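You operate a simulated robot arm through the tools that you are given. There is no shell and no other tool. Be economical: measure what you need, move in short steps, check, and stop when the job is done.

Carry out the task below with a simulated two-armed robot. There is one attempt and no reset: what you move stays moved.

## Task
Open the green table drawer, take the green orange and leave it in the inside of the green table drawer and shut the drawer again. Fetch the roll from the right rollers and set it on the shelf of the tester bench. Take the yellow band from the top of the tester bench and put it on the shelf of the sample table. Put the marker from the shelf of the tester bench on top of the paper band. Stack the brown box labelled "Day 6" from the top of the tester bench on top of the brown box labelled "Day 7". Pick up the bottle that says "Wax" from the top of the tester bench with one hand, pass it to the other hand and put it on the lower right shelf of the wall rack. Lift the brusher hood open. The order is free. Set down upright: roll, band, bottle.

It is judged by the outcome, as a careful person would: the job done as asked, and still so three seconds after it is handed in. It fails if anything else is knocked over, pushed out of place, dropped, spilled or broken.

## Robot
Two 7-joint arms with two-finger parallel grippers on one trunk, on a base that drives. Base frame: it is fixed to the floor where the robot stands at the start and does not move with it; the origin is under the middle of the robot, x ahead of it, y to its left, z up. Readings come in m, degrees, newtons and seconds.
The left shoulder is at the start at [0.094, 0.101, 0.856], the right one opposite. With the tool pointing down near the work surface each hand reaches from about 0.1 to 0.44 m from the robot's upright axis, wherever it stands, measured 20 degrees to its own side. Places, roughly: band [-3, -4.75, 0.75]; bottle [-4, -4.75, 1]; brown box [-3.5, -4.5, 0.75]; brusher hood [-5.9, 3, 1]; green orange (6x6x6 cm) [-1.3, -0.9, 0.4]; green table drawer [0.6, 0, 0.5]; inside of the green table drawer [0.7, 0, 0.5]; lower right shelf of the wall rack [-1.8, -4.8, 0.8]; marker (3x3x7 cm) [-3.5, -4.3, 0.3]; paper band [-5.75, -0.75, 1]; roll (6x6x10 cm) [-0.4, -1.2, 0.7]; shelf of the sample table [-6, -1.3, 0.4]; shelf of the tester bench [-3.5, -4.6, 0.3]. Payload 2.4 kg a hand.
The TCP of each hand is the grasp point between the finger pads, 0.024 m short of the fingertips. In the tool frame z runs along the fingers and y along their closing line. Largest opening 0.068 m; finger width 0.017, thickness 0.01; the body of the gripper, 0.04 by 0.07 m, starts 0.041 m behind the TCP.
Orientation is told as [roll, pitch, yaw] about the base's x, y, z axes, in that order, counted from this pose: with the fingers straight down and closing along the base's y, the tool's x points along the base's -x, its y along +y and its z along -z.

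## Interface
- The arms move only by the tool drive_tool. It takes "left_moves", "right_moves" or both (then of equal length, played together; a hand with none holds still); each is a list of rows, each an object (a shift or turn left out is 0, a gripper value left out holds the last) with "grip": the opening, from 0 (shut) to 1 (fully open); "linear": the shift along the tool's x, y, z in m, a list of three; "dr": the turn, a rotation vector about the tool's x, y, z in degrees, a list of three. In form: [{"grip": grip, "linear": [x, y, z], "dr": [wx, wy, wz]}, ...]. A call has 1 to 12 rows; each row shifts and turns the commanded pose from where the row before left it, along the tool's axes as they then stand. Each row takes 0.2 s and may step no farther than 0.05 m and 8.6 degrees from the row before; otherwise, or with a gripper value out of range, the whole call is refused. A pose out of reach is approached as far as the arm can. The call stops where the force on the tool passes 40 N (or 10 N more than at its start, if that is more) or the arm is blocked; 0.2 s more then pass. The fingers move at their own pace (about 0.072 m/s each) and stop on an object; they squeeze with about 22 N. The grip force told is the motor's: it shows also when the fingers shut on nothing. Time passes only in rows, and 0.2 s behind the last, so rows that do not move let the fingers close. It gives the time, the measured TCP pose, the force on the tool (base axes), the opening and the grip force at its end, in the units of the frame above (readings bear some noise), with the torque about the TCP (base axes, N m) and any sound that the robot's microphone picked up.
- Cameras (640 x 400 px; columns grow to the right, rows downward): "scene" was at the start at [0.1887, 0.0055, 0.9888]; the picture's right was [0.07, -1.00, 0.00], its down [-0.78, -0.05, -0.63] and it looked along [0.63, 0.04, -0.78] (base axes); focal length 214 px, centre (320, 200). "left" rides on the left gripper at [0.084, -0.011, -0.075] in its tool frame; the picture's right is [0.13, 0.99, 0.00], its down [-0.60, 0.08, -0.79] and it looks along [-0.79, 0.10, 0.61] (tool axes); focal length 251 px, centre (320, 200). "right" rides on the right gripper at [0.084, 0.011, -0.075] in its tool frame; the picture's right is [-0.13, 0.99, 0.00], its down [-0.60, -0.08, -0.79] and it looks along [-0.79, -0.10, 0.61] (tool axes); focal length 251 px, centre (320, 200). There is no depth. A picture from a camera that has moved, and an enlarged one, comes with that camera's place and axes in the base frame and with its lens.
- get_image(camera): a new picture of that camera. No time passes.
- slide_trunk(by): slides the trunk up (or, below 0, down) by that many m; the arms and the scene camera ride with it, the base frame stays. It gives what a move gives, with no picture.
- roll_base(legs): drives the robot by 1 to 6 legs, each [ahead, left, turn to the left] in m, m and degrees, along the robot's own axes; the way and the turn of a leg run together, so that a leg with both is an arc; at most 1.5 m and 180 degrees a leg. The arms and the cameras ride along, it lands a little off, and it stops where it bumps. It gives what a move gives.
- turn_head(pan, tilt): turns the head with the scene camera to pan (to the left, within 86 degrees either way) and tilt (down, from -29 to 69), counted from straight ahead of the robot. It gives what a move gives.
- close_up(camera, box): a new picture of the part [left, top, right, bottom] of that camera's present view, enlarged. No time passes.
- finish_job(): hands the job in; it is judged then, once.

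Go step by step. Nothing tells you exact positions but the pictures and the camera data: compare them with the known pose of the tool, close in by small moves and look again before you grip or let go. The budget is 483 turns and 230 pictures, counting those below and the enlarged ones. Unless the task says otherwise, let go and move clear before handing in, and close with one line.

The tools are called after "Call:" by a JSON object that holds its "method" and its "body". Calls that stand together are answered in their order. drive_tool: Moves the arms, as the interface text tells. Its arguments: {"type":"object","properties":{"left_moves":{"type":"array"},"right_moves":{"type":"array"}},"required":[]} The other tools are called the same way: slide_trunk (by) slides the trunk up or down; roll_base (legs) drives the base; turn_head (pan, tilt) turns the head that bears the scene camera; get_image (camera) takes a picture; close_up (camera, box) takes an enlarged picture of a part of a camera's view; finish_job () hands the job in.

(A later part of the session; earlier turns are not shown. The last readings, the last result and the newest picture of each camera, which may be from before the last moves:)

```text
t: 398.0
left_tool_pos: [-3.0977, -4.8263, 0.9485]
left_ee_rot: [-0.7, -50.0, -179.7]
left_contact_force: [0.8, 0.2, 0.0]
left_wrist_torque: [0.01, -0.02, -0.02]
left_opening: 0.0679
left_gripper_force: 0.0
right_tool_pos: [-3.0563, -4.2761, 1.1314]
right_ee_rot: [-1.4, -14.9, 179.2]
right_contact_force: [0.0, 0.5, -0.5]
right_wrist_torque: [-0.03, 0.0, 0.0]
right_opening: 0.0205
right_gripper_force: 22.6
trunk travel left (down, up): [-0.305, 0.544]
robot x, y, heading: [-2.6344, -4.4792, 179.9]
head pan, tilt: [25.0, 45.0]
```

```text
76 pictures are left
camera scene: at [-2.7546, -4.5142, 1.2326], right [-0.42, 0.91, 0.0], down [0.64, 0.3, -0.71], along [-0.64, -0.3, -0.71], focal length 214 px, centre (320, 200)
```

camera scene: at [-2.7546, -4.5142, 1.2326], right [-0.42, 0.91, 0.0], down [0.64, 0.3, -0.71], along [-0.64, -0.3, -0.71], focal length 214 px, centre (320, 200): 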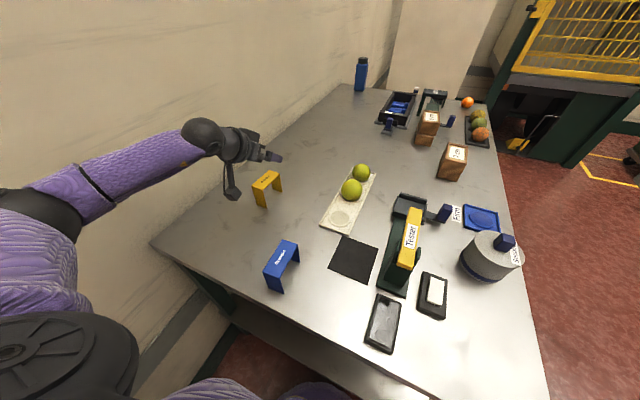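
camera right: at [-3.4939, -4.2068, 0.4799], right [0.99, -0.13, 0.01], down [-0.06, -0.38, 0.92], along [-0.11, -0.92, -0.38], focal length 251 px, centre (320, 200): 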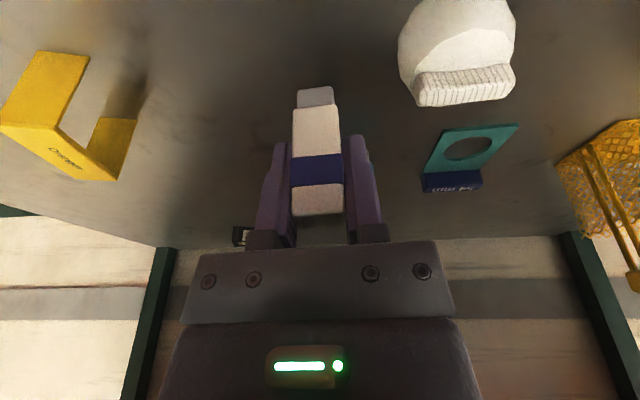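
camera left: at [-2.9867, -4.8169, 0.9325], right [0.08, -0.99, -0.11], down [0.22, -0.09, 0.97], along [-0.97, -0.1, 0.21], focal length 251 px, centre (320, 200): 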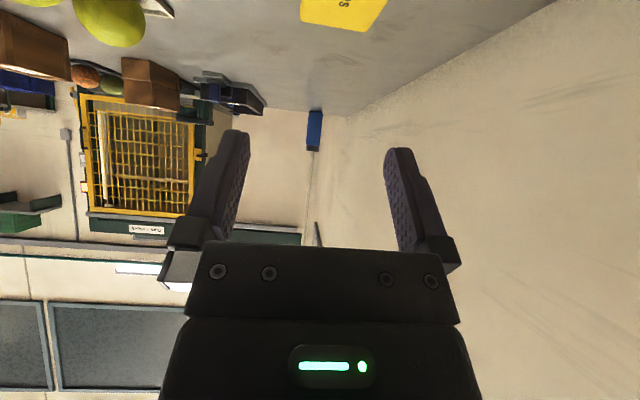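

Call:
{"method": "drive_tool", "body": {"left_moves": [{"linear": [0.0204, 0.003, 0.0171]}, {"linear": [0.0204, 0.003, 0.0171]}, {"linear": [0.014, 0, 0.012]}, {}]}}

Call:
{"method": "close_up", "body": {"camera": "scene", "box": [190, 130, 330, 240]}}

Call:
{"method": "get_image", "body": {"camera": "left"}}

```text
t: 399.0
left_tool_pos: [-3.0975, -4.8327, 0.8771]
left_ee_rot: [-0.9, -50.1, -179.7]
left_contact_force: [-0.1, -0.4, 0.4]
left_wrist_torque: [0.06, 0.01, -0.05]
left_opening: 0.068
left_gripper_force: 0.0
right_tool_pos: [-3.0542, -4.2756, 1.1309]
right_ee_rot: [-1.4, -15.0, 179.2]
right_contact_force: [-0.5, -0.7, -0.8]
right_wrist_torque: [-0.02, -0.03, -0.02]
right_opening: 0.0206
right_gripper_force: 22.6
trunk travel left (down, up): [-0.305, 0.544]
robot x, y, heading: [-2.6369, -4.4794, 179.8]
head pan, tilt: [25.0, 45.0]
```

```text
3.64 times, centred on (260, 185) of scene
camera zoom: at [-2.7545, -4.5141, 1.2326], right [-0.42, 0.91, 0.0], down [0.64, 0.3, -0.71], along [-0.64, -0.3, -0.71], focal length 780 px, centre (538, 254)
```

zoom: 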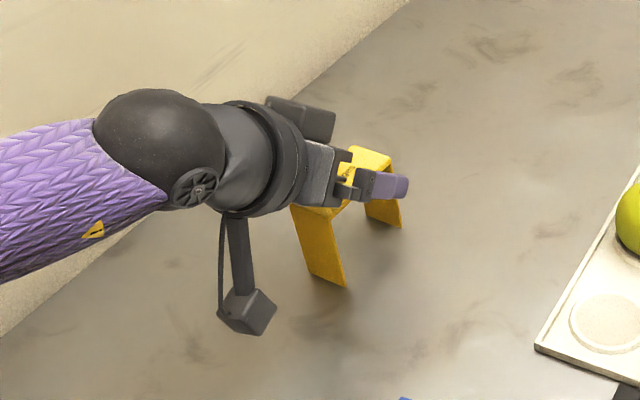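

```text
74 pictures are left
camera left: at [-2.9865, -4.8217, 0.861], right [0.08, -0.99, -0.11], down [0.22, -0.09, 0.97], along [-0.97, -0.1, 0.21], focal length 251 px, centre (320, 200)
```

left: 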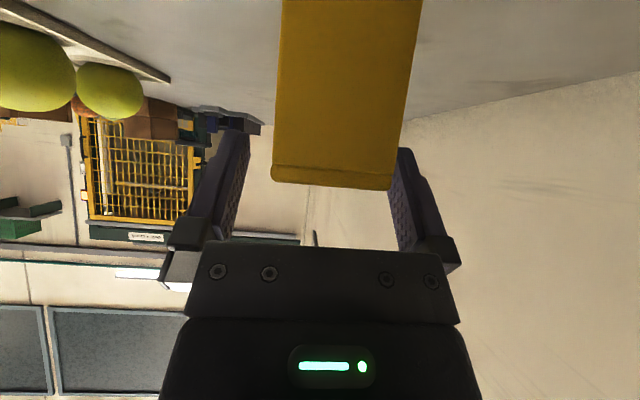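

Call:
{"method": "drive_tool", "body": {"left_moves": [{"linear": [0.005, 0.005, 0.004]}, {"grip": 0.7}, {"grip": 0.45}, {"grip": 0.4}, {"grip": 0.4}]}}

Call:
{"method": "get_image", "body": {"camera": "left"}}

```text
t: 400.2
left_tool_pos: [-3.0981, -4.8351, 0.8705]
left_ee_rot: [-0.8, -50.1, -179.6]
left_contact_force: [0.1, 0.1, 0.7]
left_wrist_torque: [-0.05, 0.0, -0.01]
left_opening: 0.0352
left_gripper_force: 21.8
right_tool_pos: [-3.0556, -4.2758, 1.1319]
right_ee_rot: [-1.4, -14.9, 179.3]
right_contact_force: [0.1, -0.5, 0.0]
right_wrist_torque: [0.01, 0.01, -0.03]
right_opening: 0.0208
right_gripper_force: 21.6
trunk travel left (down, up): [-0.305, 0.544]
robot x, y, heading: [-2.6376, -4.4779, 179.9]
head pan, tilt: [25.0, 45.0]
```

```text
73 pictures are left
camera left: at [-2.9865, -4.8265, 0.8551], right [0.08, -0.99, -0.11], down [0.22, -0.09, 0.97], along [-0.97, -0.1, 0.21], focal length 251 px, centre (320, 200)
```

left: 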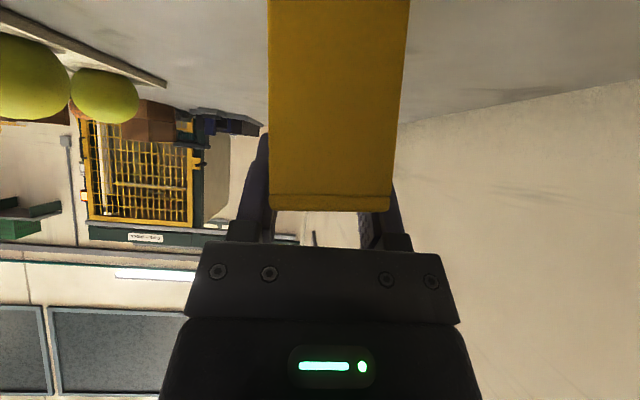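

Call:
{"method": "drive_tool", "body": {"left_moves": [{"linear": [-0.0153, 0, -0.0129]}, {"linear": [-0.0306, 0, -0.0257]}, {"linear": [-0.0306, 0, -0.0257]}, {"linear": [-0.0306, 0, -0.0257]}, {"linear": [-0.0306, 0, -0.0257]}]}}

Call:
{"method": "get_image", "body": {"camera": "scene"}}

```text
t: 401.4
left_tool_pos: [-3.0967, -4.8387, 1.0511]
left_ee_rot: [-0.7, -50.2, -179.7]
left_contact_force: [-0.4, -0.6, 0.0]
left_wrist_torque: [0.02, -0.03, 0.0]
left_opening: 0.0349
left_gripper_force: 22.0
right_tool_pos: [-3.0545, -4.2759, 1.1306]
right_ee_rot: [-1.4, -15.0, 179.3]
right_contact_force: [0.4, 0.2, -0.6]
right_wrist_torque: [0.0, 0.01, 0.01]
right_opening: 0.0205
right_gripper_force: 21.4
trunk travel left (down, up): [-0.305, 0.544]
robot x, y, heading: [-2.6367, -4.4766, 179.8]
head pan, tilt: [25.0, 45.0]
```

```text
72 pictures are left
camera scene: at [-2.7545, -4.514, 1.2326], right [-0.42, 0.91, 0.0], down [0.64, 0.3, -0.71], along [-0.64, -0.3, -0.71], focal length 214 px, centre (320, 200)
```

scene: 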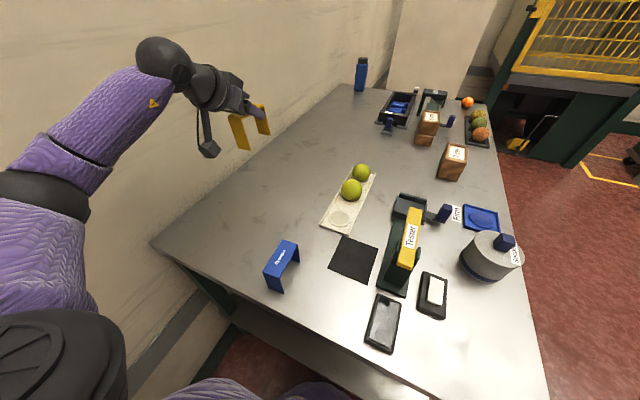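

Call:
{"method": "drive_tool", "body": {"left_moves": [{"linear": [0.015, -0.036, -0.01]}, {"linear": [0.015, -0.036, -0.01]}, {"linear": [0.0, -0.036, -0.0]}, {"linear": [0, -0.036, 0]}, {"linear": [0, -0.03, 0]}]}}

Call:
{"method": "roll_base", "body": {"legs": [[0, -0.8, 0], [0.62, 0, 0], [0, 0, -90], [1.15, 0, 0]]}}

Call:
{"method": "turn_head", "body": {"pan": 0, "tilt": 20}}

Call:
{"method": "get_image", "body": {"camera": "scene"}}

```text
t: 402.6
left_tool_pos: [-3.0614, -4.6648, 1.0409]
left_ee_rot: [-0.7, -50.0, -179.6]
left_contact_force: [0.3, 0.7, -0.3]
left_wrist_torque: [-0.04, 0.0, 0.01]
left_opening: 0.0349
left_gripper_force: 22.4
right_tool_pos: [-3.0549, -4.2751, 1.1306]
right_ee_rot: [-1.5, -14.9, 179.3]
right_contact_force: [-1.2, -0.6, 0.5]
right_wrist_torque: [-0.02, -0.01, 0.01]
right_opening: 0.0203
right_gripper_force: 21.9
trunk travel left (down, up): [-0.305, 0.544]
robot x, y, heading: [-2.635, -4.4806, 179.6]
head pan, tilt: [25.0, 45.0]
```

```text
t: 419.3
left_tool_pos: [-3.4127, -2.0848, 1.04]
left_ee_rot: [-0.7, -50.1, 89.6]
left_contact_force: [0.6, -0.8, 0.5]
left_wrist_torque: [0.02, -0.03, -0.01]
left_opening: 0.0351
left_gripper_force: 21.9
right_tool_pos: [-3.0243, -2.0982, 1.1316]
right_ee_rot: [-1.5, -15.0, 88.6]
right_contact_force: [0.7, 0.4, -0.6]
right_wrist_torque: [0.0, 0.01, -0.02]
right_opening: 0.0205
right_gripper_force: 22.4
trunk travel left (down, up): [-0.305, 0.544]
robot x, y, heading: [-3.2352, -2.5118, 89.3]
head pan, tilt: [25.0, 45.0]
```

```text
t: 420.2
left_tool_pos: [-3.4136, -2.0837, 1.0417]
left_ee_rot: [-0.8, -50.1, 89.6]
left_contact_force: [0.6, 0.4, 0.1]
left_wrist_torque: [-0.04, 0.02, -0.03]
left_opening: 0.035
left_gripper_force: 21.6
right_tool_pos: [-3.0239, -2.0976, 1.1314]
right_ee_rot: [-1.3, -14.9, 88.6]
right_contact_force: [0.7, -0.1, 1.2]
right_wrist_torque: [0.0, 0.01, 0.01]
right_opening: 0.0207
right_gripper_force: 21.9
trunk travel left (down, up): [-0.305, 0.544]
robot x, y, heading: [-3.2327, -2.5173, 89.5]
head pan, tilt: [0.0, 20.0]
```

```text
71 pictures are left
camera scene: at [-3.2306, -2.374, 1.2712], right [1.0, -0.01, 0.0], down [0.0, -0.34, -0.94], along [0.01, 0.94, -0.34], focal length 214 px, centre (320, 200)
```

scene: 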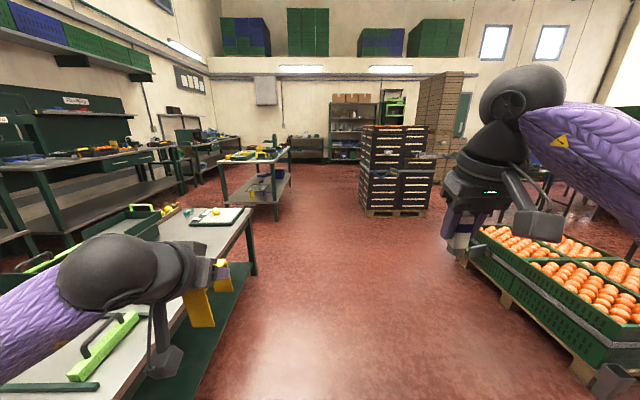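

Call:
{"method": "roll_base", "body": {"legs": [[1.1, -0.12, 0], [1.13, -0.12, 0.5], [0, 0, 90]]}}

Call:
{"method": "get_image", "body": {"camera": "scene"}}

```text
t: 435.1
left_tool_pos: [-3.3929, -0.4691, 1.0414]
left_ee_rot: [-0.8, -50.1, -179.7]
left_contact_force: [0.6, -0.6, -0.3]
left_wrist_torque: [-0.01, 0.0, -0.02]
left_opening: 0.0349
left_gripper_force: 21.7
right_tool_pos: [-3.3846, -0.0785, 1.1313]
right_ee_rot: [-1.4, -14.9, 179.2]
right_contact_force: [-0.3, -1.1, -0.1]
right_wrist_torque: [0.01, 0.0, -0.03]
right_opening: 0.0207
right_gripper_force: 21.9
trunk travel left (down, up): [-0.305, 0.544]
robot x, y, heading: [-2.9664, -0.284, 179.6]
head pan, tilt: [0.0, 20.0]
```

```text
70 pictures are left
camera scene: at [-3.1038, -0.2848, 1.2713], right [0.0, 1.0, 0.0], down [0.34, 0.0, -0.94], along [-0.94, 0.0, -0.34], focal length 214 px, centre (320, 200)
```

scene: 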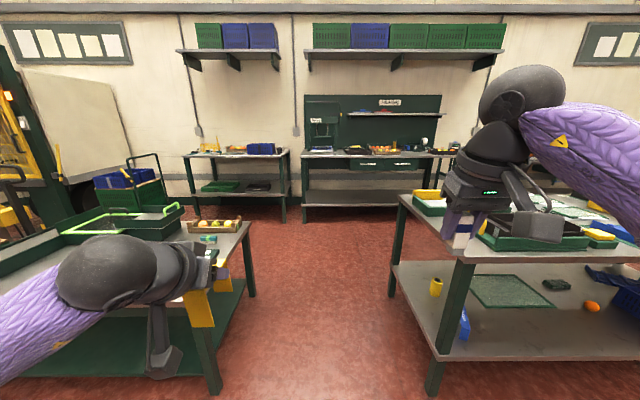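

Call:
{"method": "roll_base", "body": {"legs": [[1.4, 0, 0], [0.3, 0, 0]]}}

Call:
{"method": "get_image", "body": {"camera": "scene"}}

Call:
{"method": "close_up", "body": {"camera": "scene", "box": [120, 120, 360, 270]}}

```text
t: 443.7
left_tool_pos: [-5.0836, -0.4463, 1.041]
left_ee_rot: [-0.8, -50.1, 179.5]
left_contact_force: [0.4, 0.4, 0.7]
left_wrist_torque: [-0.03, 0.0, -0.03]
left_opening: 0.0351
left_gripper_force: 21.7
right_tool_pos: [-5.0717, -0.0571, 1.1313]
right_ee_rot: [-1.4, -14.9, 178.5]
right_contact_force: [0.7, 0.8, -0.1]
right_wrist_torque: [0.0, -0.02, 0.0]
right_opening: 0.0205
right_gripper_force: 21.7
trunk travel left (down, up): [-0.305, 0.544]
robot x, y, heading: [-4.6543, -0.2675, 179.0]
head pan, tilt: [0.0, 20.0]
```

```text
69 pictures are left
camera scene: at [-4.793, -0.2653, 1.2712], right [0.02, 1.0, 0.0], down [0.34, -0.01, -0.94], along [-0.94, 0.01, -0.34], focal length 214 px, centre (320, 200)
```

scene: 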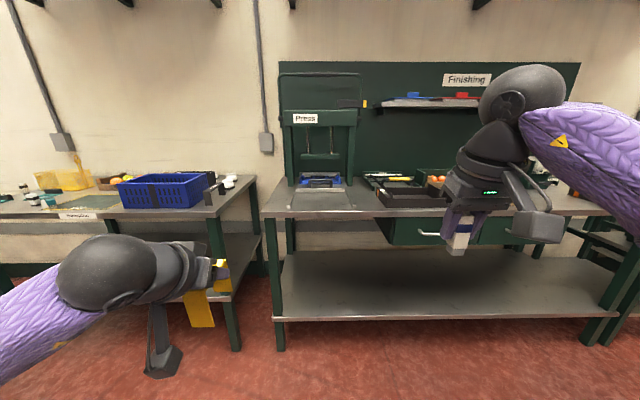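

```text
2.67 times, centred on (240, 195) of scene
camera zoom: at [-4.793, -0.2653, 1.2712], right [0.02, 1.0, 0.0], down [0.34, -0.01, -0.94], along [-0.94, 0.01, -0.34], focal length 572 px, centre (533, 213)
```

zoom: 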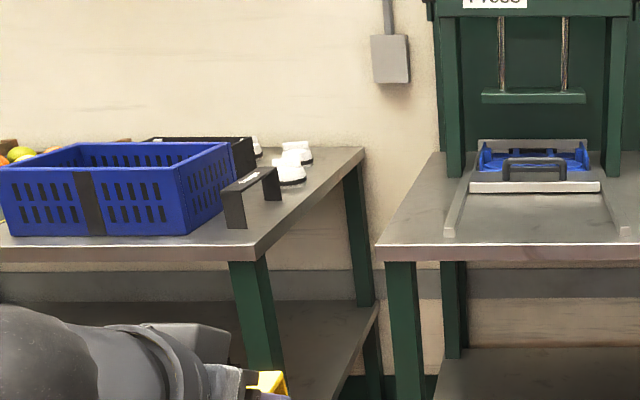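

Call:
{"method": "roll_base", "body": {"legs": [[0.4, 0, 1], [0, 0.62, 0]]}}

Call:
{"method": "turn_head", "body": {"pan": 0, "tilt": 38}}

Call:
{"method": "get_image", "body": {"camera": "scene"}}

Call:
{"method": "close_up", "body": {"camera": "scene", "box": [260, 60, 420, 180]}}

```text
t: 449.2
left_tool_pos: [-5.4802, -1.0667, 1.0422]
left_ee_rot: [-0.8, -50.1, -179.8]
left_contact_force: [0.4, -0.4, -0.5]
left_wrist_torque: [0.01, 0.03, 0.01]
left_opening: 0.0349
left_gripper_force: 22.0
right_tool_pos: [-5.472, -0.6771, 1.1313]
right_ee_rot: [-1.4, -15.0, 179.3]
right_contact_force: [-0.7, -0.3, 0.1]
right_wrist_torque: [-0.01, -0.01, 0.03]
right_opening: 0.0207
right_gripper_force: 21.8
trunk travel left (down, up): [-0.305, 0.544]
robot x, y, heading: [-5.0555, -0.8833, 179.9]
head pan, tilt: [0.0, 20.0]
```

```text
t: 450.1
left_tool_pos: [-5.4797, -1.0654, 1.0423]
left_ee_rot: [-0.8, -50.1, -179.8]
left_contact_force: [-0.8, -0.5, 0.1]
left_wrist_torque: [0.0, 0.01, 0.02]
left_opening: 0.0349
left_gripper_force: 21.9
right_tool_pos: [-5.4732, -0.6767, 1.1325]
right_ee_rot: [-1.4, -15.0, 179.3]
right_contact_force: [1.0, 0.0, -0.1]
right_wrist_torque: [0.02, 0.02, -0.04]
right_opening: 0.0204
right_gripper_force: 22.0
trunk travel left (down, up): [-0.305, 0.544]
robot x, y, heading: [-5.053, -0.877, 180.0]
head pan, tilt: [0.0, 38.0]
```

```text
67 pictures are left
camera scene: at [-5.1849, -0.8807, 1.2429], right [0.0, 1.0, 0.0], down [0.62, 0.0, -0.79], along [-0.79, 0.0, -0.62], focal length 214 px, centre (320, 200)
```

scene: 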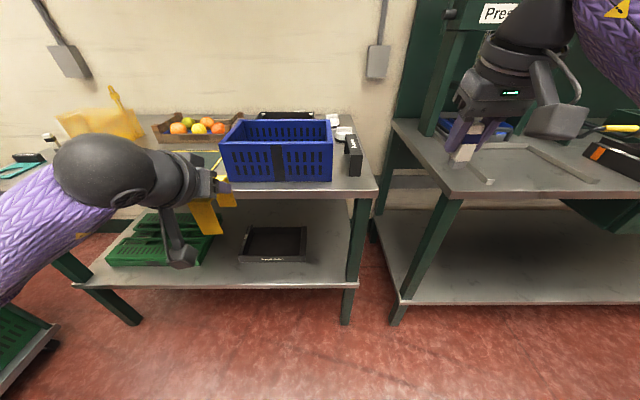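

```text
3.33 times, centred on (340, 120) of scene
camera zoom: at [-5.1849, -0.8807, 1.2429], right [0.0, 1.0, 0.0], down [0.62, 0.0, -0.79], along [-0.79, 0.0, -0.62], focal length 715 px, centre (253, 467)
```

zoom: 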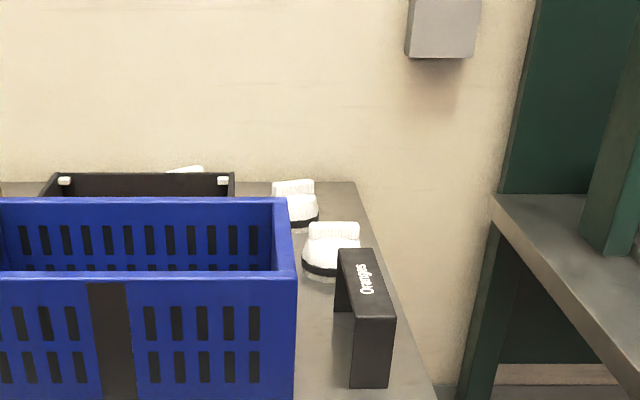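

Call:
{"method": "slide_trunk", "body": {"by": -0.3}}

Call:
{"method": "drive_tool", "body": {"left_moves": [{"linear": [0.023, -0.005, 0.0193]}, {"linear": [0.023, -0.005, 0.0193]}, {"linear": [0.023, -0.005, 0.0193]}, {"linear": [0.023, -0.005, 0.0193]}, {"linear": [0.023, -0.005, 0.0193]}, {"linear": [0.023, -0.005, 0.0193]}, {"linear": [0.023, -0.005, 0.0193]}, {"linear": [0.023, -0.005, 0.0193]}], "right_moves": [{"linear": [0.015, 0, -0.005]}, {"linear": [0.015, 0, -0.005]}, {"linear": [0.015, 0, -0.005]}, {"linear": [0.015, 0, -0.005]}, {"linear": [0.015, 0, -0.005]}, {}, {}, {}]}}

```text
t: 453.1
left_tool_pos: [-5.4798, -1.064, 0.7415]
left_ee_rot: [-0.8, -50.1, -179.6]
left_contact_force: [0.4, 0.3, -0.5]
left_wrist_torque: [-0.01, 0.02, 0.01]
left_opening: 0.0351
left_gripper_force: 21.6
right_tool_pos: [-5.4719, -0.6768, 0.8329]
right_ee_rot: [-1.4, -14.9, 179.5]
right_contact_force: [0.1, -0.3, -0.2]
right_wrist_torque: [0.04, -0.01, 0.02]
right_opening: 0.0203
right_gripper_force: 22.3
trunk travel left (down, up): [-0.005, 0.844]
robot x, y, heading: [-5.0546, -0.8783, 180.0]
head pan, tilt: [0.0, 38.0]
```

```text
t: 454.9
left_tool_pos: [-5.4838, -1.0405, 0.5939]
left_ee_rot: [-0.7, -50.1, -179.6]
left_contact_force: [-0.4, -0.2, 0.2]
left_wrist_torque: [-0.01, 0.0, 0.02]
left_opening: 0.035
left_gripper_force: 22.0
left hand out of reach, approached as far as the arm can: row 2, 6, 7, 8
right_tool_pos: [-5.3928, -0.6762, 0.8366]
right_ee_rot: [-1.4, -15.0, 179.3]
right_contact_force: [-0.2, 0.2, 0.5]
right_wrist_torque: [-0.02, 0.01, 0.0]
right_opening: 0.0205
right_gripper_force: 21.9
trunk travel left (down, up): [-0.005, 0.844]
robot x, y, heading: [-5.0507, -0.8782, 179.8]
head pan, tilt: [0.0, 38.0]
```

Call:
{"method": "drive_tool", "body": {"left_moves": [{"linear": [-0.019, -0.025, 0.023]}, {"linear": [-0.019, -0.025, 0.023]}, {"linear": [-0.019, -0.025, 0.023]}, {"linear": [-0.019, -0.025, 0.023]}, {"linear": [0.026, 0, 0.022]}, {"linear": [0.026, 0, 0.022]}, {"linear": [0.026, 0, 0.022]}, {"linear": [0.026, 0, 0.022]}, {"linear": [0.02, 0, 0.017]}]}}

```text
t: 456.9
left_tool_pos: [-5.6049, -0.9383, 0.4293]
left_ee_rot: [-0.7, -50.0, -179.7]
left_contact_force: [0.0, -0.1, -0.1]
left_wrist_torque: [-0.03, 0.01, 0.01]
left_opening: 0.0351
left_gripper_force: 21.9
right_tool_pos: [-5.3926, -0.6781, 0.8361]
right_ee_rot: [-1.4, -14.8, 179.3]
right_contact_force: [0.1, 0.1, -0.6]
right_wrist_torque: [-0.01, 0.03, 0.02]
right_opening: 0.0203
right_gripper_force: 22.5
trunk travel left (down, up): [-0.005, 0.844]
robot x, y, heading: [-5.0534, -0.8777, 179.8]
head pan, tilt: [0.0, 38.0]
```

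Call:
{"method": "drive_tool", "body": {"left_moves": [{"linear": [-0.034, 0, -0.0285]}]}}

Call:
{"method": "roll_base", "body": {"legs": [[0, -0.088, 0], [0.06, 0, 0]]}}

Call:
{"method": "get_image", "body": {"camera": "scene"}}

Call:
{"method": "get_image", "body": {"camera": "left"}}

```text
t: 457.2
left_tool_pos: [-5.6051, -0.9393, 0.4739]
left_ee_rot: [-0.8, -50.0, -179.8]
left_contact_force: [-0.2, -0.2, 0.0]
left_wrist_torque: [0.0, 0.01, -0.02]
left_opening: 0.0348
left_gripper_force: 22.0
right_tool_pos: [-5.3933, -0.6758, 0.8362]
right_ee_rot: [-1.4, -14.9, 179.3]
right_contact_force: [-0.6, -0.1, -0.6]
right_wrist_torque: [0.01, -0.05, 0.02]
right_opening: 0.0206
right_gripper_force: 22.2
trunk travel left (down, up): [-0.005, 0.844]
robot x, y, heading: [-5.0494, -0.8825, 179.7]
head pan, tilt: [0.0, 38.0]
```

```text
t: 458.9
left_tool_pos: [-5.6651, -0.852, 0.4748]
left_ee_rot: [-0.7, -50.1, -179.6]
left_contact_force: [-0.4, 0.2, 0.1]
left_wrist_torque: [0.0, 0.05, -0.01]
left_opening: 0.035
left_gripper_force: 21.8
right_tool_pos: [-5.4535, -0.5911, 0.836]
right_ee_rot: [-1.4, -14.9, 179.2]
right_contact_force: [0.7, 0.8, 0.2]
right_wrist_torque: [-0.03, -0.01, -0.03]
right_opening: 0.0205
right_gripper_force: 21.6
trunk travel left (down, up): [-0.005, 0.844]
robot x, y, heading: [-5.1113, -0.7949, 179.8]
head pan, tilt: [0.0, 38.0]
```

```text
65 pictures are left
camera scene: at [-5.3344, -0.7932, 0.934], right [0.0, 1.0, 0.0], down [0.62, 0.0, -0.79], along [-0.79, 0.0, -0.62], focal length 214 px, centre (320, 200)
```

scene: 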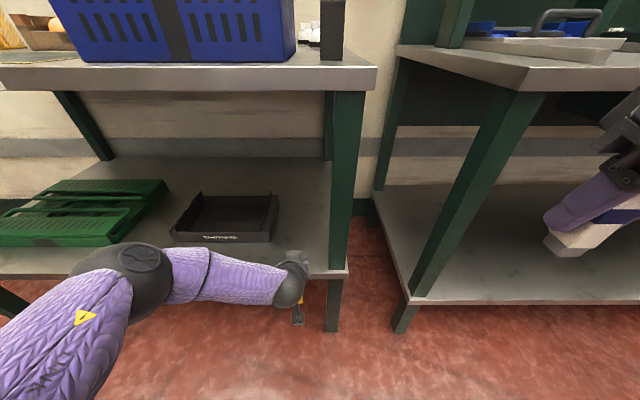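

```text
64 pictures are left
camera left: at [-5.554, -0.8415, 0.459], right [0.08, -0.99, -0.11], down [0.22, -0.09, 0.97], along [-0.97, -0.1, 0.21], focal length 251 px, centre (320, 200)
```

left: 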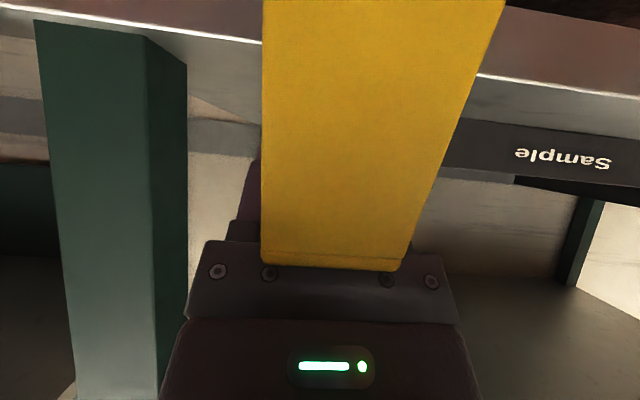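

Call:
{"method": "drive_tool", "body": {"left_moves": [{"linear": [-0.023, 0, -0.0193]}, {"linear": [-0.023, 0, -0.0193]}, {}]}}

Call:
{"method": "roll_base", "body": {"legs": [[0.13, 0, 0]]}}

Call:
{"method": "turn_head", "body": {"pan": 10, "tilt": 50}}

Call:
{"method": "get_image", "body": {"camera": "scene"}}

Call:
{"method": "get_image", "body": {"camera": "left"}}

```text
t: 459.7
left_tool_pos: [-5.6648, -0.8526, 0.5348]
left_ee_rot: [-0.7, -50.2, -179.6]
left_contact_force: [-0.4, -0.4, 0.0]
left_wrist_torque: [0.03, 0.01, -0.01]
left_opening: 0.0348
left_gripper_force: 22.4
right_tool_pos: [-5.4545, -0.5911, 0.8365]
right_ee_rot: [-1.4, -14.9, 179.4]
right_contact_force: [-0.1, 0.7, -0.3]
right_wrist_torque: [-0.04, -0.03, -0.01]
right_opening: 0.0204
right_gripper_force: 21.5
trunk travel left (down, up): [-0.005, 0.844]
robot x, y, heading: [-5.1119, -0.7922, 180.0]
head pan, tilt: [0.0, 38.0]
```

```text
t: 461.0
left_tool_pos: [-5.7937, -0.8537, 0.536]
left_ee_rot: [-0.7, -50.1, -179.7]
left_contact_force: [0.5, 0.3, 0.9]
left_wrist_torque: [-0.02, -0.01, 0.01]
left_opening: 0.0352
left_gripper_force: 21.9
right_tool_pos: [-5.5835, -0.5908, 0.8361]
right_ee_rot: [-1.5, -14.9, 179.3]
right_contact_force: [0.5, 0.6, -0.5]
right_wrist_torque: [-0.05, -0.01, -0.02]
right_opening: 0.0206
right_gripper_force: 21.7
trunk travel left (down, up): [-0.005, 0.844]
robot x, y, heading: [-5.2389, -0.7931, -180.0]
head pan, tilt: [0.0, 38.0]
```

```text
t: 461.7
left_tool_pos: [-5.7938, -0.8528, 0.5348]
left_ee_rot: [-0.7, -50.1, -179.6]
left_contact_force: [0.9, 1.3, -0.7]
left_wrist_torque: [0.02, 0.03, 0.01]
left_opening: 0.0351
left_gripper_force: 22.7
right_tool_pos: [-5.5819, -0.5906, 0.8358]
right_ee_rot: [-1.4, -14.9, 179.5]
right_contact_force: [-0.6, -0.9, -0.2]
right_wrist_torque: [-0.03, -0.02, -0.01]
right_opening: 0.0203
right_gripper_force: 21.6
trunk travel left (down, up): [-0.005, 0.844]
robot x, y, heading: [-5.2419, -0.7931, -180.1]
head pan, tilt: [10.0, 50.0]
```

```text
63 pictures are left
camera scene: at [-5.4529, -0.8067, 0.9169], right [-0.17, 0.98, 0.0], down [0.75, 0.13, -0.64], along [-0.63, -0.11, -0.77], focal length 214 px, centre (320, 200)
```

scene: 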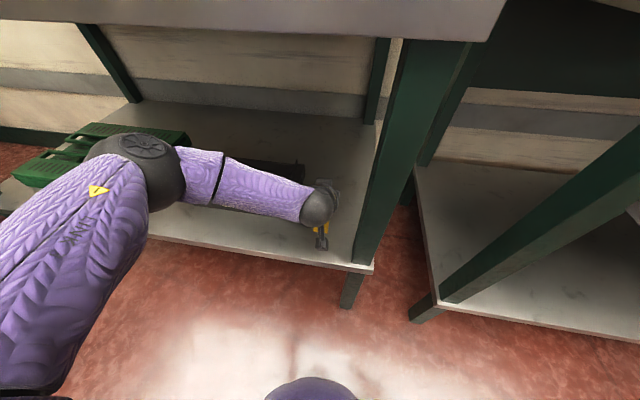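

```text
62 pictures are left
camera left: at [-5.6823, -0.8421, 0.5192], right [0.08, -0.99, -0.11], down [0.22, -0.09, 0.97], along [-0.97, -0.1, 0.21], focal length 251 px, centre (320, 200)
```

left: 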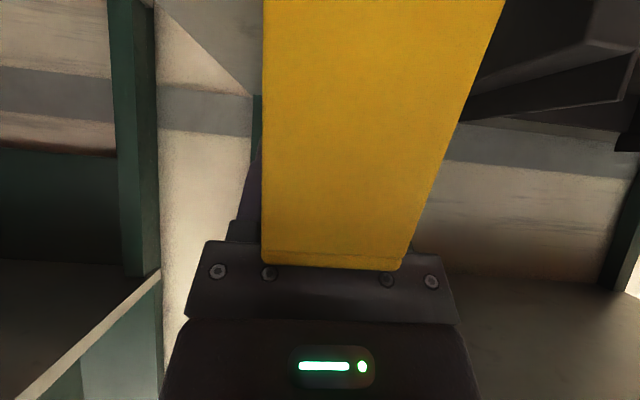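

Call:
{"method": "drive_tool", "body": {"left_moves": [{"linear": [0.0245, 0, 0.0206]}, {"linear": [0.0092, 0, 0.0077]}, {}]}}

Call:
{"method": "get_image", "body": {"camera": "left"}}

```text
t: 462.5
left_tool_pos: [-5.794, -0.8527, 0.4953]
left_ee_rot: [-0.8, -50.4, -179.5]
left_contact_force: [4.0, -1.4, 33.1]
left_wrist_torque: [-0.13, -0.36, 0.05]
left_opening: 0.0356
left_gripper_force: 22.0
right_tool_pos: [-5.5815, -0.5902, 0.8378]
right_ee_rot: [-1.4, -15.1, 179.4]
right_contact_force: [-0.1, 1.1, -0.6]
right_wrist_torque: [0.01, -0.05, 0.0]
right_opening: 0.0206
right_gripper_force: 22.1
trunk travel left (down, up): [-0.005, 0.844]
robot x, y, heading: [-5.2407, -0.7945, -180.0]
head pan, tilt: [10.0, 50.0]
```

```text
61 pictures are left
camera left: at [-5.6823, -0.8413, 0.478], right [0.08, -0.99, -0.11], down [0.23, -0.09, 0.97], along [-0.97, -0.1, 0.22], focal length 251 px, centre (320, 200)
```

left: 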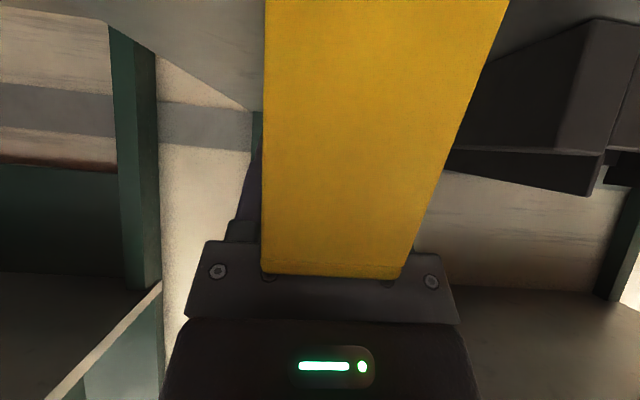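

Call:
{"method": "drive_tool", "body": {"left_moves": [{"linear": [0.0058, 0, -0.0044]}, {"linear": [0.0062, 0, -0.004]}, {"linear": [0.0068, 0, -0.0035]}, {}]}}

Call:
{"method": "get_image", "body": {"camera": "left"}}

```text
t: 463.5
left_tool_pos: [-5.7723, -0.8522, 0.484]
left_ee_rot: [-0.7, -50.2, -179.6]
left_contact_force: [-3.2, 1.1, 7.9]
left_wrist_torque: [-0.03, 0.31, -0.02]
left_opening: 0.0354
left_gripper_force: 21.4
right_tool_pos: [-5.5821, -0.5907, 0.8361]
right_ee_rot: [-1.5, -14.9, 179.4]
right_contact_force: [0.7, 0.1, 0.1]
right_wrist_torque: [0.0, 0.0, -0.02]
right_opening: 0.0207
right_gripper_force: 21.9
trunk travel left (down, up): [-0.005, 0.844]
robot x, y, heading: [-5.2435, -0.7937, -179.8]
head pan, tilt: [10.0, 50.0]
```

```text
60 pictures are left
camera left: at [-5.6606, -0.8419, 0.4686], right [0.08, -0.99, -0.11], down [0.22, -0.09, 0.97], along [-0.97, -0.1, 0.21], focal length 251 px, centre (320, 200)
```

left: 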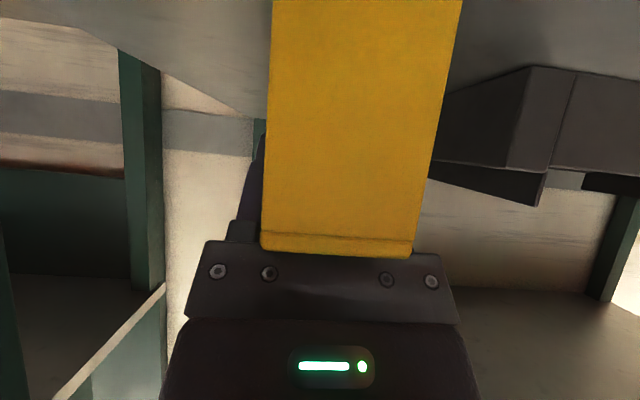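

Call:
{"method": "drive_tool", "body": {"left_moves": [{"linear": [0.0045, 0, -0.001]}, {"linear": [0.0015, 0, 0.0013]}, {}]}}

Call:
{"method": "get_image", "body": {"camera": "left"}}

Call:
{"method": "close_up", "body": {"camera": "scene", "box": [270, 140, 390, 280]}}

```text
t: 464.3
left_tool_pos: [-5.7694, -0.852, 0.4798]
left_ee_rot: [-0.7, -50.3, -179.6]
left_contact_force: [-2.2, 0.2, 19.4]
left_wrist_torque: [-0.06, -0.12, 0.02]
left_opening: 0.0352
left_gripper_force: 22.1
right_tool_pos: [-5.5815, -0.5904, 0.8367]
right_ee_rot: [-1.3, -15.0, 179.3]
right_contact_force: [1.2, 0.1, -1.0]
right_wrist_torque: [0.02, 0.02, -0.02]
right_opening: 0.0205
right_gripper_force: 21.9
trunk travel left (down, up): [-0.005, 0.844]
robot x, y, heading: [-5.2425, -0.793, -180.0]
head pan, tilt: [10.0, 50.0]
```

```text
59 pictures are left
camera left: at [-5.6574, -0.8418, 0.4648], right [0.08, -0.99, -0.11], down [0.22, -0.09, 0.97], along [-0.97, -0.1, 0.21], focal length 251 px, centre (320, 200)
```

left: 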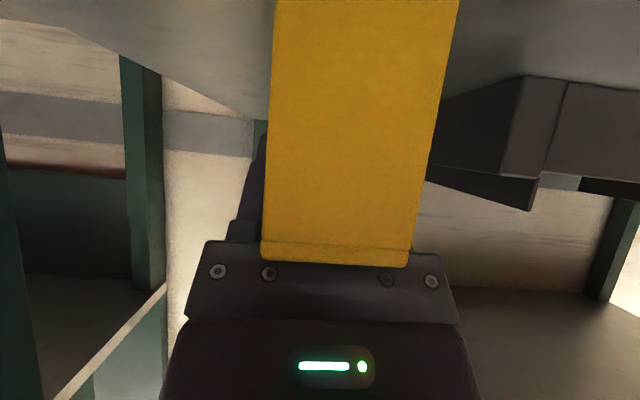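

```text
2.86 times, centred on (330, 210) of scene
camera zoom: at [-5.4516, -0.8067, 0.9173], right [-0.17, 0.98, 0.0], down [0.75, 0.13, -0.64], along [-0.63, -0.11, -0.77], focal length 613 px, centre (291, 171)
```

zoom: 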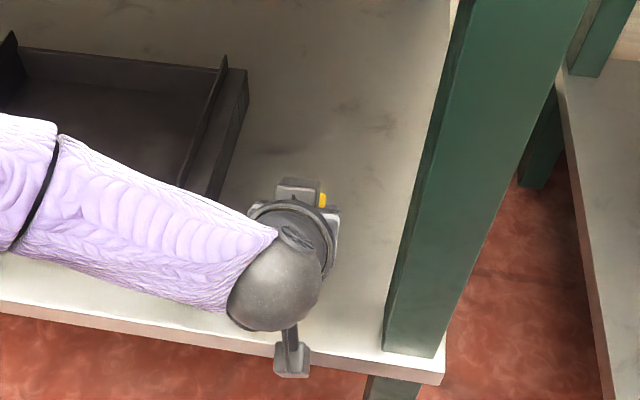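

Call:
{"method": "drive_tool", "body": {"left_moves": [{"grip": 0.6}, {"grip": 0.8}, {"grip": 1}, {"grip": 1}, {}]}}

Call:
{"method": "drive_tool", "body": {"left_moves": [{"linear": [0, 0, -0.02]}, {"linear": [0, 0, -0.025]}, {"linear": [0, 0, -0.025]}]}}

Call:
{"method": "get_image", "body": {"camera": "left"}}

```text
t: 465.5
left_tool_pos: [-5.7683, -0.8514, 0.4798]
left_ee_rot: [-0.6, -50.1, -179.6]
left_contact_force: [0.5, 0.1, 8.9]
left_wrist_torque: [0.0, -0.33, 0.03]
left_opening: 0.0682
left_gripper_force: 0.0
right_tool_pos: [-5.5822, -0.5913, 0.8371]
right_ee_rot: [-1.5, -15.0, 179.4]
right_contact_force: [0.2, -0.3, 0.2]
right_wrist_torque: [0.03, 0.0, -0.02]
right_opening: 0.0205
right_gripper_force: 21.8
trunk travel left (down, up): [-0.005, 0.844]
robot x, y, heading: [-5.2397, -0.7942, -179.9]
head pan, tilt: [10.0, 50.0]
```

```text
t: 466.3
left_tool_pos: [-5.7159, -0.8535, 0.5238]
left_ee_rot: [-0.7, -50.1, -179.6]
left_contact_force: [-0.4, -0.8, -0.3]
left_wrist_torque: [0.0, -0.03, 0.04]
left_opening: 0.0679
left_gripper_force: 0.1
right_tool_pos: [-5.5826, -0.591, 0.8361]
right_ee_rot: [-1.4, -14.9, 179.4]
right_contact_force: [-1.0, -0.8, 0.4]
right_wrist_torque: [0.03, 0.01, 0.01]
right_opening: 0.0205
right_gripper_force: 22.4
trunk travel left (down, up): [-0.005, 0.844]
robot x, y, heading: [-5.2431, -0.7948, 180.0]
head pan, tilt: [10.0, 50.0]
```

```text
57 pictures are left
camera left: at [-5.604, -0.8426, 0.5091], right [0.08, -0.99, -0.11], down [0.22, -0.09, 0.97], along [-0.97, -0.1, 0.21], focal length 251 px, centre (320, 200)
```

left: 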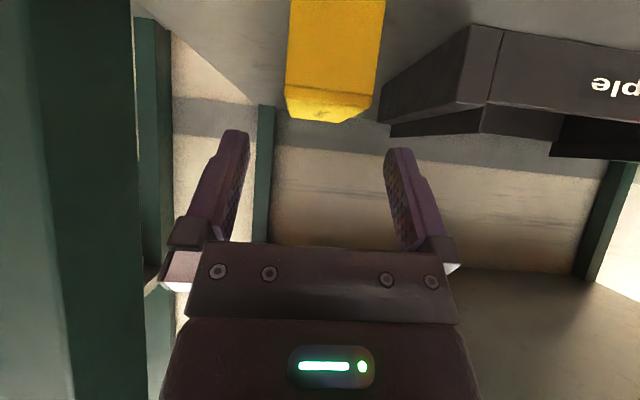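

Call:
{"method": "roll_base", "body": {"legs": [[-0.3, 0, 0]]}}

Call:
{"method": "slide_trunk", "body": {"by": 0.35}}

Call:
{"method": "turn_head", "body": {"pan": 0, "tilt": 40}}

Call:
{"method": "get_image", "body": {"camera": "scene"}}

```text
t: 468.4
left_tool_pos: [-5.4134, -0.8533, 0.5243]
left_ee_rot: [-0.7, -50.2, -179.7]
left_contact_force: [0.1, 0.3, -0.8]
left_wrist_torque: [-0.02, -0.02, 0.04]
left_opening: 0.0681
left_gripper_force: 0.0
right_tool_pos: [-5.2799, -0.5913, 0.8365]
right_ee_rot: [-1.4, -14.9, 179.3]
right_contact_force: [-0.4, 0.1, 0.3]
right_wrist_torque: [-0.03, 0.01, 0.01]
right_opening: 0.0205
right_gripper_force: 21.9
trunk travel left (down, up): [-0.005, 0.844]
robot x, y, heading: [-4.9401, -0.7951, 179.8]
head pan, tilt: [10.0, 50.0]
```

```text
t: 471.8
left_tool_pos: [-5.4145, -0.8531, 0.8747]
left_ee_rot: [-0.7, -50.0, -179.7]
left_contact_force: [-0.3, 0.0, 0.0]
left_wrist_torque: [0.01, -0.02, 0.01]
left_opening: 0.0678
left_gripper_force: 0.0
right_tool_pos: [-5.2805, -0.5913, 1.1871]
right_ee_rot: [-1.4, -14.9, 179.2]
right_contact_force: [0.8, 0.0, 0.0]
right_wrist_torque: [-0.03, 0.0, 0.03]
right_opening: 0.0205
right_gripper_force: 22.5
trunk travel left (down, up): [-0.355, 0.495]
robot x, y, heading: [-4.9434, -0.7931, 179.9]
head pan, tilt: [10.0, 50.0]
```

```text
t: 472.5
left_tool_pos: [-5.4142, -0.8543, 0.8745]
left_ee_rot: [-0.7, -50.0, -179.7]
left_contact_force: [-0.5, 0.6, 0.0]
left_wrist_torque: [0.03, 0.01, -0.01]
left_opening: 0.0679
left_gripper_force: 0.1
right_tool_pos: [-5.2809, -0.5913, 1.1867]
right_ee_rot: [-1.4, -14.9, 179.2]
right_contact_force: [-0.9, 0.4, 0.0]
right_wrist_torque: [0.0, 0.01, -0.02]
right_opening: 0.0205
right_gripper_force: 22.5
trunk travel left (down, up): [-0.355, 0.495]
robot x, y, heading: [-4.9398, -0.7936, 179.9]
head pan, tilt: [0.0, 40.0]
```

```text
56 pictures are left
camera scene: at [-5.0614, -0.7934, 1.2903], right [0.0, 1.0, 0.0], down [0.64, 0.0, -0.77], along [-0.77, 0.0, -0.64], focal length 214 px, centre (320, 200)
```

scene: 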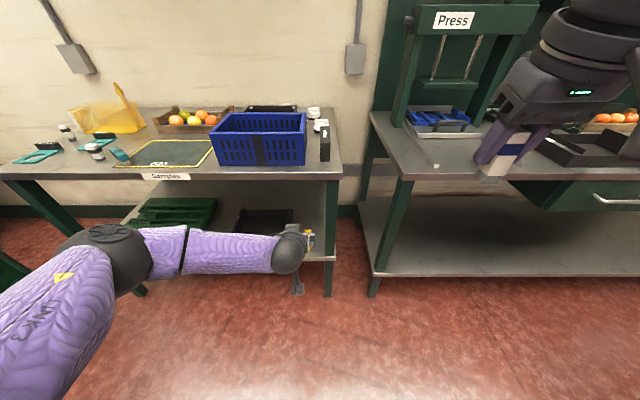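

Call:
{"method": "close_up", "body": {"camera": "scene", "box": [200, 90, 360, 190]}}

Call:
{"method": "close_up", "body": {"camera": "scene", "box": [360, 60, 560, 200]}}

```text
4.00 times, centred on (280, 140) of scene
camera zoom: at [-5.0614, -0.7934, 1.2903], right [0.0, 1.0, 0.0], down [0.64, 0.0, -0.77], along [-0.77, 0.0, -0.64], focal length 858 px, centre (480, 440)
```

zoom: 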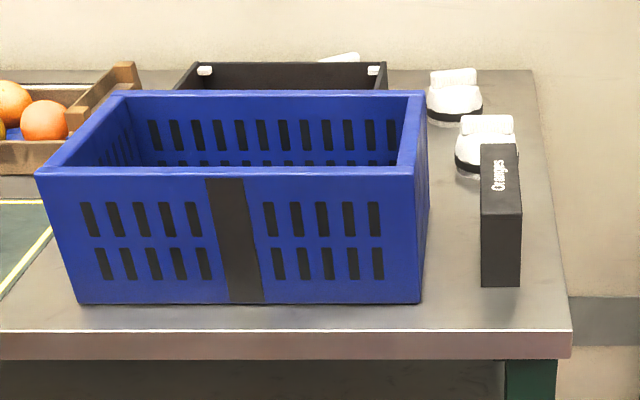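

```text
2.86 times, centred on (460, 130) of scene
camera zoom: at [-5.0614, -0.7934, 1.2903], right [0.0, 1.0, 0.0], down [0.64, 0.0, -0.77], along [-0.77, 0.0, -0.64], focal length 613 px, centre (-80, 400)
```

zoom: 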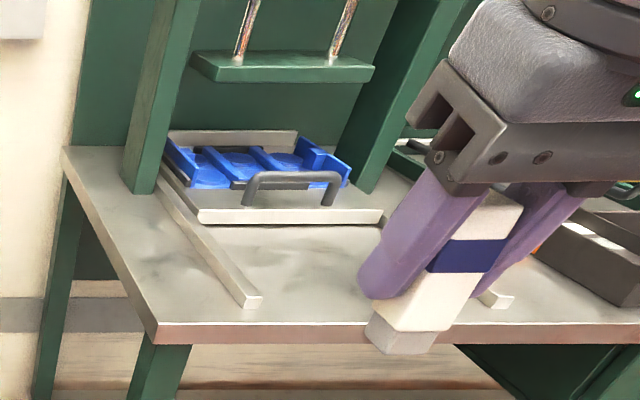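

Call:
{"method": "drive_tool", "body": {"left_moves": [{"linear": [-0.0306, 0.02, -0.0257]}, {"linear": [-0.0306, 0.02, -0.0257]}, {"linear": [-0.0306, 0.02, -0.0257]}, {"linear": [-0.0306, 0.02, -0.0257]}, {"linear": [-0.0306, 0.02, -0.0257]}, {"linear": [-0.0306, 0.02, -0.0257]}, {"linear": [-0.0306, 0.02, -0.0257]}], "right_moves": [{"linear": [-0.014, 0.007, 0]}, {"linear": [-0.014, 0.007, 0]}, {"linear": [-0.014, 0.007, 0]}, {"linear": [-0.014, 0.007, 0]}, {"linear": [-0.014, 0.007, 0]}, {"linear": [-0.014, 0.007, 0]}, {"linear": [-0.014, 0.007, 0]}]}}

Call:
{"method": "roll_base", "body": {"legs": [[0, 0.13, 0], [0.35, 0, 0]]}}

Call:
{"method": "turn_head", "body": {"pan": -15, "tilt": 45}}

Call:
{"method": "get_image", "body": {"camera": "scene"}}

Call:
{"method": "get_image", "body": {"camera": "right"}}

```text
t: 474.1
left_tool_pos: [-5.4142, -0.996, 1.154]
left_ee_rot: [-0.7, -50.1, -179.8]
left_contact_force: [-0.9, 0.4, 0.2]
left_wrist_torque: [-0.02, 0.01, 0.0]
left_opening: 0.0681
left_gripper_force: 0.0
right_tool_pos: [-5.3773, -0.6376, 1.2103]
right_ee_rot: [-1.5, -14.9, 179.3]
right_contact_force: [-0.5, -0.6, 0.3]
right_wrist_torque: [-0.02, 0.0, -0.02]
right_opening: 0.0206
right_gripper_force: 22.0
trunk travel left (down, up): [-0.355, 0.495]
robot x, y, heading: [-4.9378, -0.7923, 180.1]
head pan, tilt: [0.0, 40.0]
```

```text
t: 477.3
left_tool_pos: [-5.769, -1.1238, 1.1522]
left_ee_rot: [-0.7, -50.1, -179.5]
left_contact_force: [0.3, 0.4, -0.5]
left_wrist_torque: [0.01, -0.01, -0.01]
left_opening: 0.0678
left_gripper_force: 0.0
right_tool_pos: [-5.7308, -0.7678, 1.2105]
right_ee_rot: [-1.4, -14.9, 179.4]
right_contact_force: [-0.2, 0.2, -1.3]
right_wrist_torque: [0.0, 0.02, -0.05]
right_opening: 0.0207
right_gripper_force: 22.1
trunk travel left (down, up): [-0.355, 0.495]
robot x, y, heading: [-5.2937, -0.9232, 180.1]
head pan, tilt: [0.0, 40.0]
```

```text
t: 478.1
left_tool_pos: [-5.7676, -1.1243, 1.1532]
left_ee_rot: [-0.6, -50.2, -179.6]
left_contact_force: [-0.9, 0.1, 0.8]
left_wrist_torque: [0.01, 0.02, 0.02]
left_opening: 0.0678
left_gripper_force: 0.0
right_tool_pos: [-5.7299, -0.7683, 1.2092]
right_ee_rot: [-1.4, -14.9, 179.4]
right_contact_force: [-0.4, -0.5, -0.5]
right_wrist_torque: [0.02, -0.01, -0.03]
right_opening: 0.0205
right_gripper_force: 22.5
trunk travel left (down, up): [-0.355, 0.495]
robot x, y, heading: [-5.2925, -0.9235, 179.8]
head pan, tilt: [-15.0, 45.0]
```

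```text
53 pictures are left
camera scene: at [-5.4089, -0.9019, 1.2832], right [0.26, 0.97, 0.0], down [0.68, -0.18, -0.71], along [-0.68, 0.18, -0.71], focal length 214 px, centre (320, 200)
```

scene: 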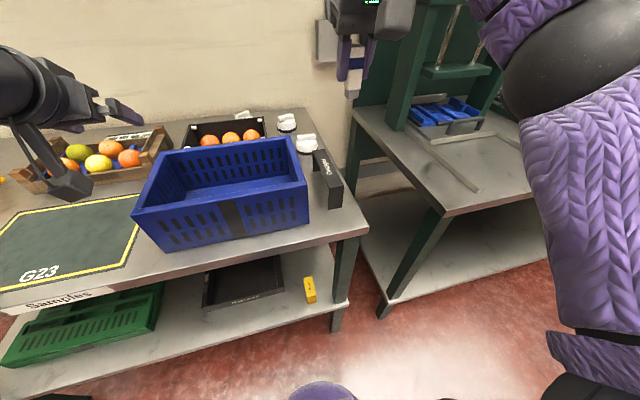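

```text
52 pictures are left
camera right: at [-5.6303, -0.7828, 1.26], right [-0.14, -0.99, 0.01], down [-0.38, 0.06, 0.92], along [-0.91, 0.13, -0.38], focal length 251 px, centre (320, 200)
```

right: 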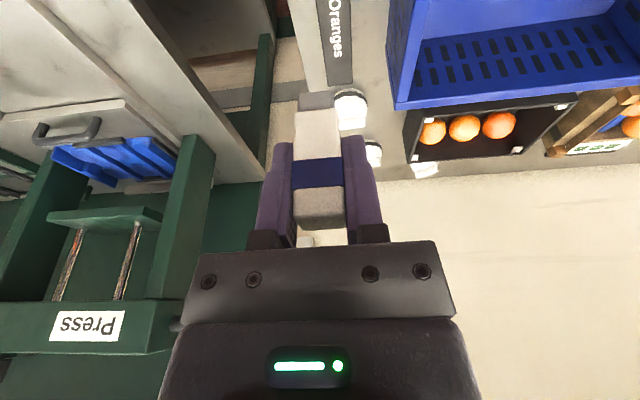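

Call:
{"method": "roll_base", "body": {"legs": [[0.1, 0, 0]]}}

Call:
{"method": "drive_tool", "body": {"right_moves": [{"linear": [-0.009, 0.002, 0.044]}, {"linear": [0.0, 0.001, 0.044]}, {"linear": [0.011, 0, 0.044]}, {"linear": [0.011, 0, 0.03]}, {}]}}

Call:
{"method": "get_image", "body": {"camera": "right"}}

Call:
{"method": "close_up", "body": {"camera": "scene", "box": [260, 60, 420, 220]}}

```text
t: 479.2
left_tool_pos: [-5.8691, -1.1254, 1.1534]
left_ee_rot: [-0.8, -50.1, -179.5]
left_contact_force: [-0.1, -0.8, -0.5]
left_wrist_torque: [-0.01, -0.04, -0.03]
left_opening: 0.0682
left_gripper_force: 0.1
right_tool_pos: [-5.8313, -0.7696, 1.2101]
right_ee_rot: [-1.4, -14.7, 179.4]
right_contact_force: [-0.5, 0.6, -0.6]
right_wrist_torque: [0.01, 0.03, 0.0]
right_opening: 0.0203
right_gripper_force: 22.1
trunk travel left (down, up): [-0.355, 0.495]
robot x, y, heading: [-5.3918, -0.9241, -179.5]
head pan, tilt: [-15.0, 45.0]
```

```text
t: 480.4
left_tool_pos: [-5.8697, -1.1263, 1.1525]
left_ee_rot: [-0.7, -50.1, -179.5]
left_contact_force: [-0.2, 1.2, -1.0]
left_wrist_torque: [0.01, -0.05, 0.0]
left_opening: 0.0679
left_gripper_force: 0.0
right_tool_pos: [-5.8606, -0.7685, 1.0509]
right_ee_rot: [-1.4, -15.0, 179.5]
right_contact_force: [0.8, 0.2, 0.3]
right_wrist_torque: [0.0, 0.0, 0.03]
right_opening: 0.0204
right_gripper_force: 22.5
trunk travel left (down, up): [-0.355, 0.495]
robot x, y, heading: [-5.3947, -0.9247, -179.9]
head pan, tilt: [-15.0, 45.0]
```

```text
51 pictures are left
camera right: at [-5.7599, -0.7829, 1.1], right [-0.14, -0.99, 0.01], down [-0.38, 0.06, 0.92], along [-0.91, 0.13, -0.38], focal length 251 px, centre (320, 200)
```

right: 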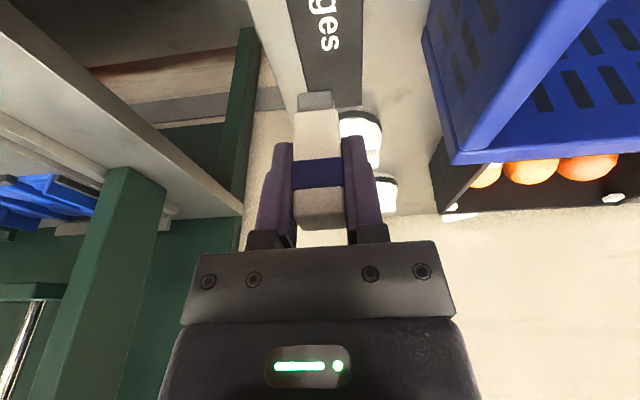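

```text
2.50 times, centred on (340, 140) of scene
camera zoom: at [-5.5094, -0.902, 1.2832], right [0.26, 0.97, 0.0], down [0.68, -0.18, -0.71], along [-0.68, 0.18, -0.71], focal length 536 px, centre (270, 350)
```

zoom: 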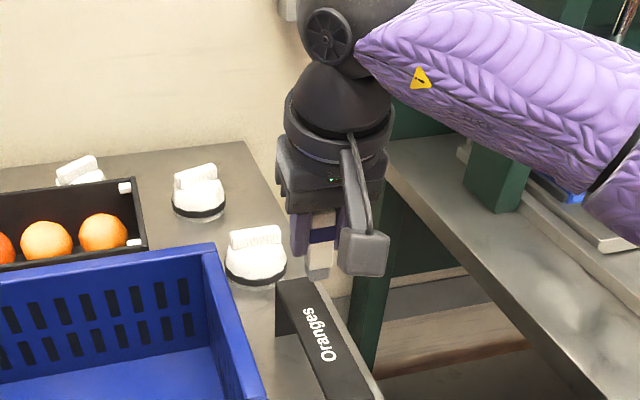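

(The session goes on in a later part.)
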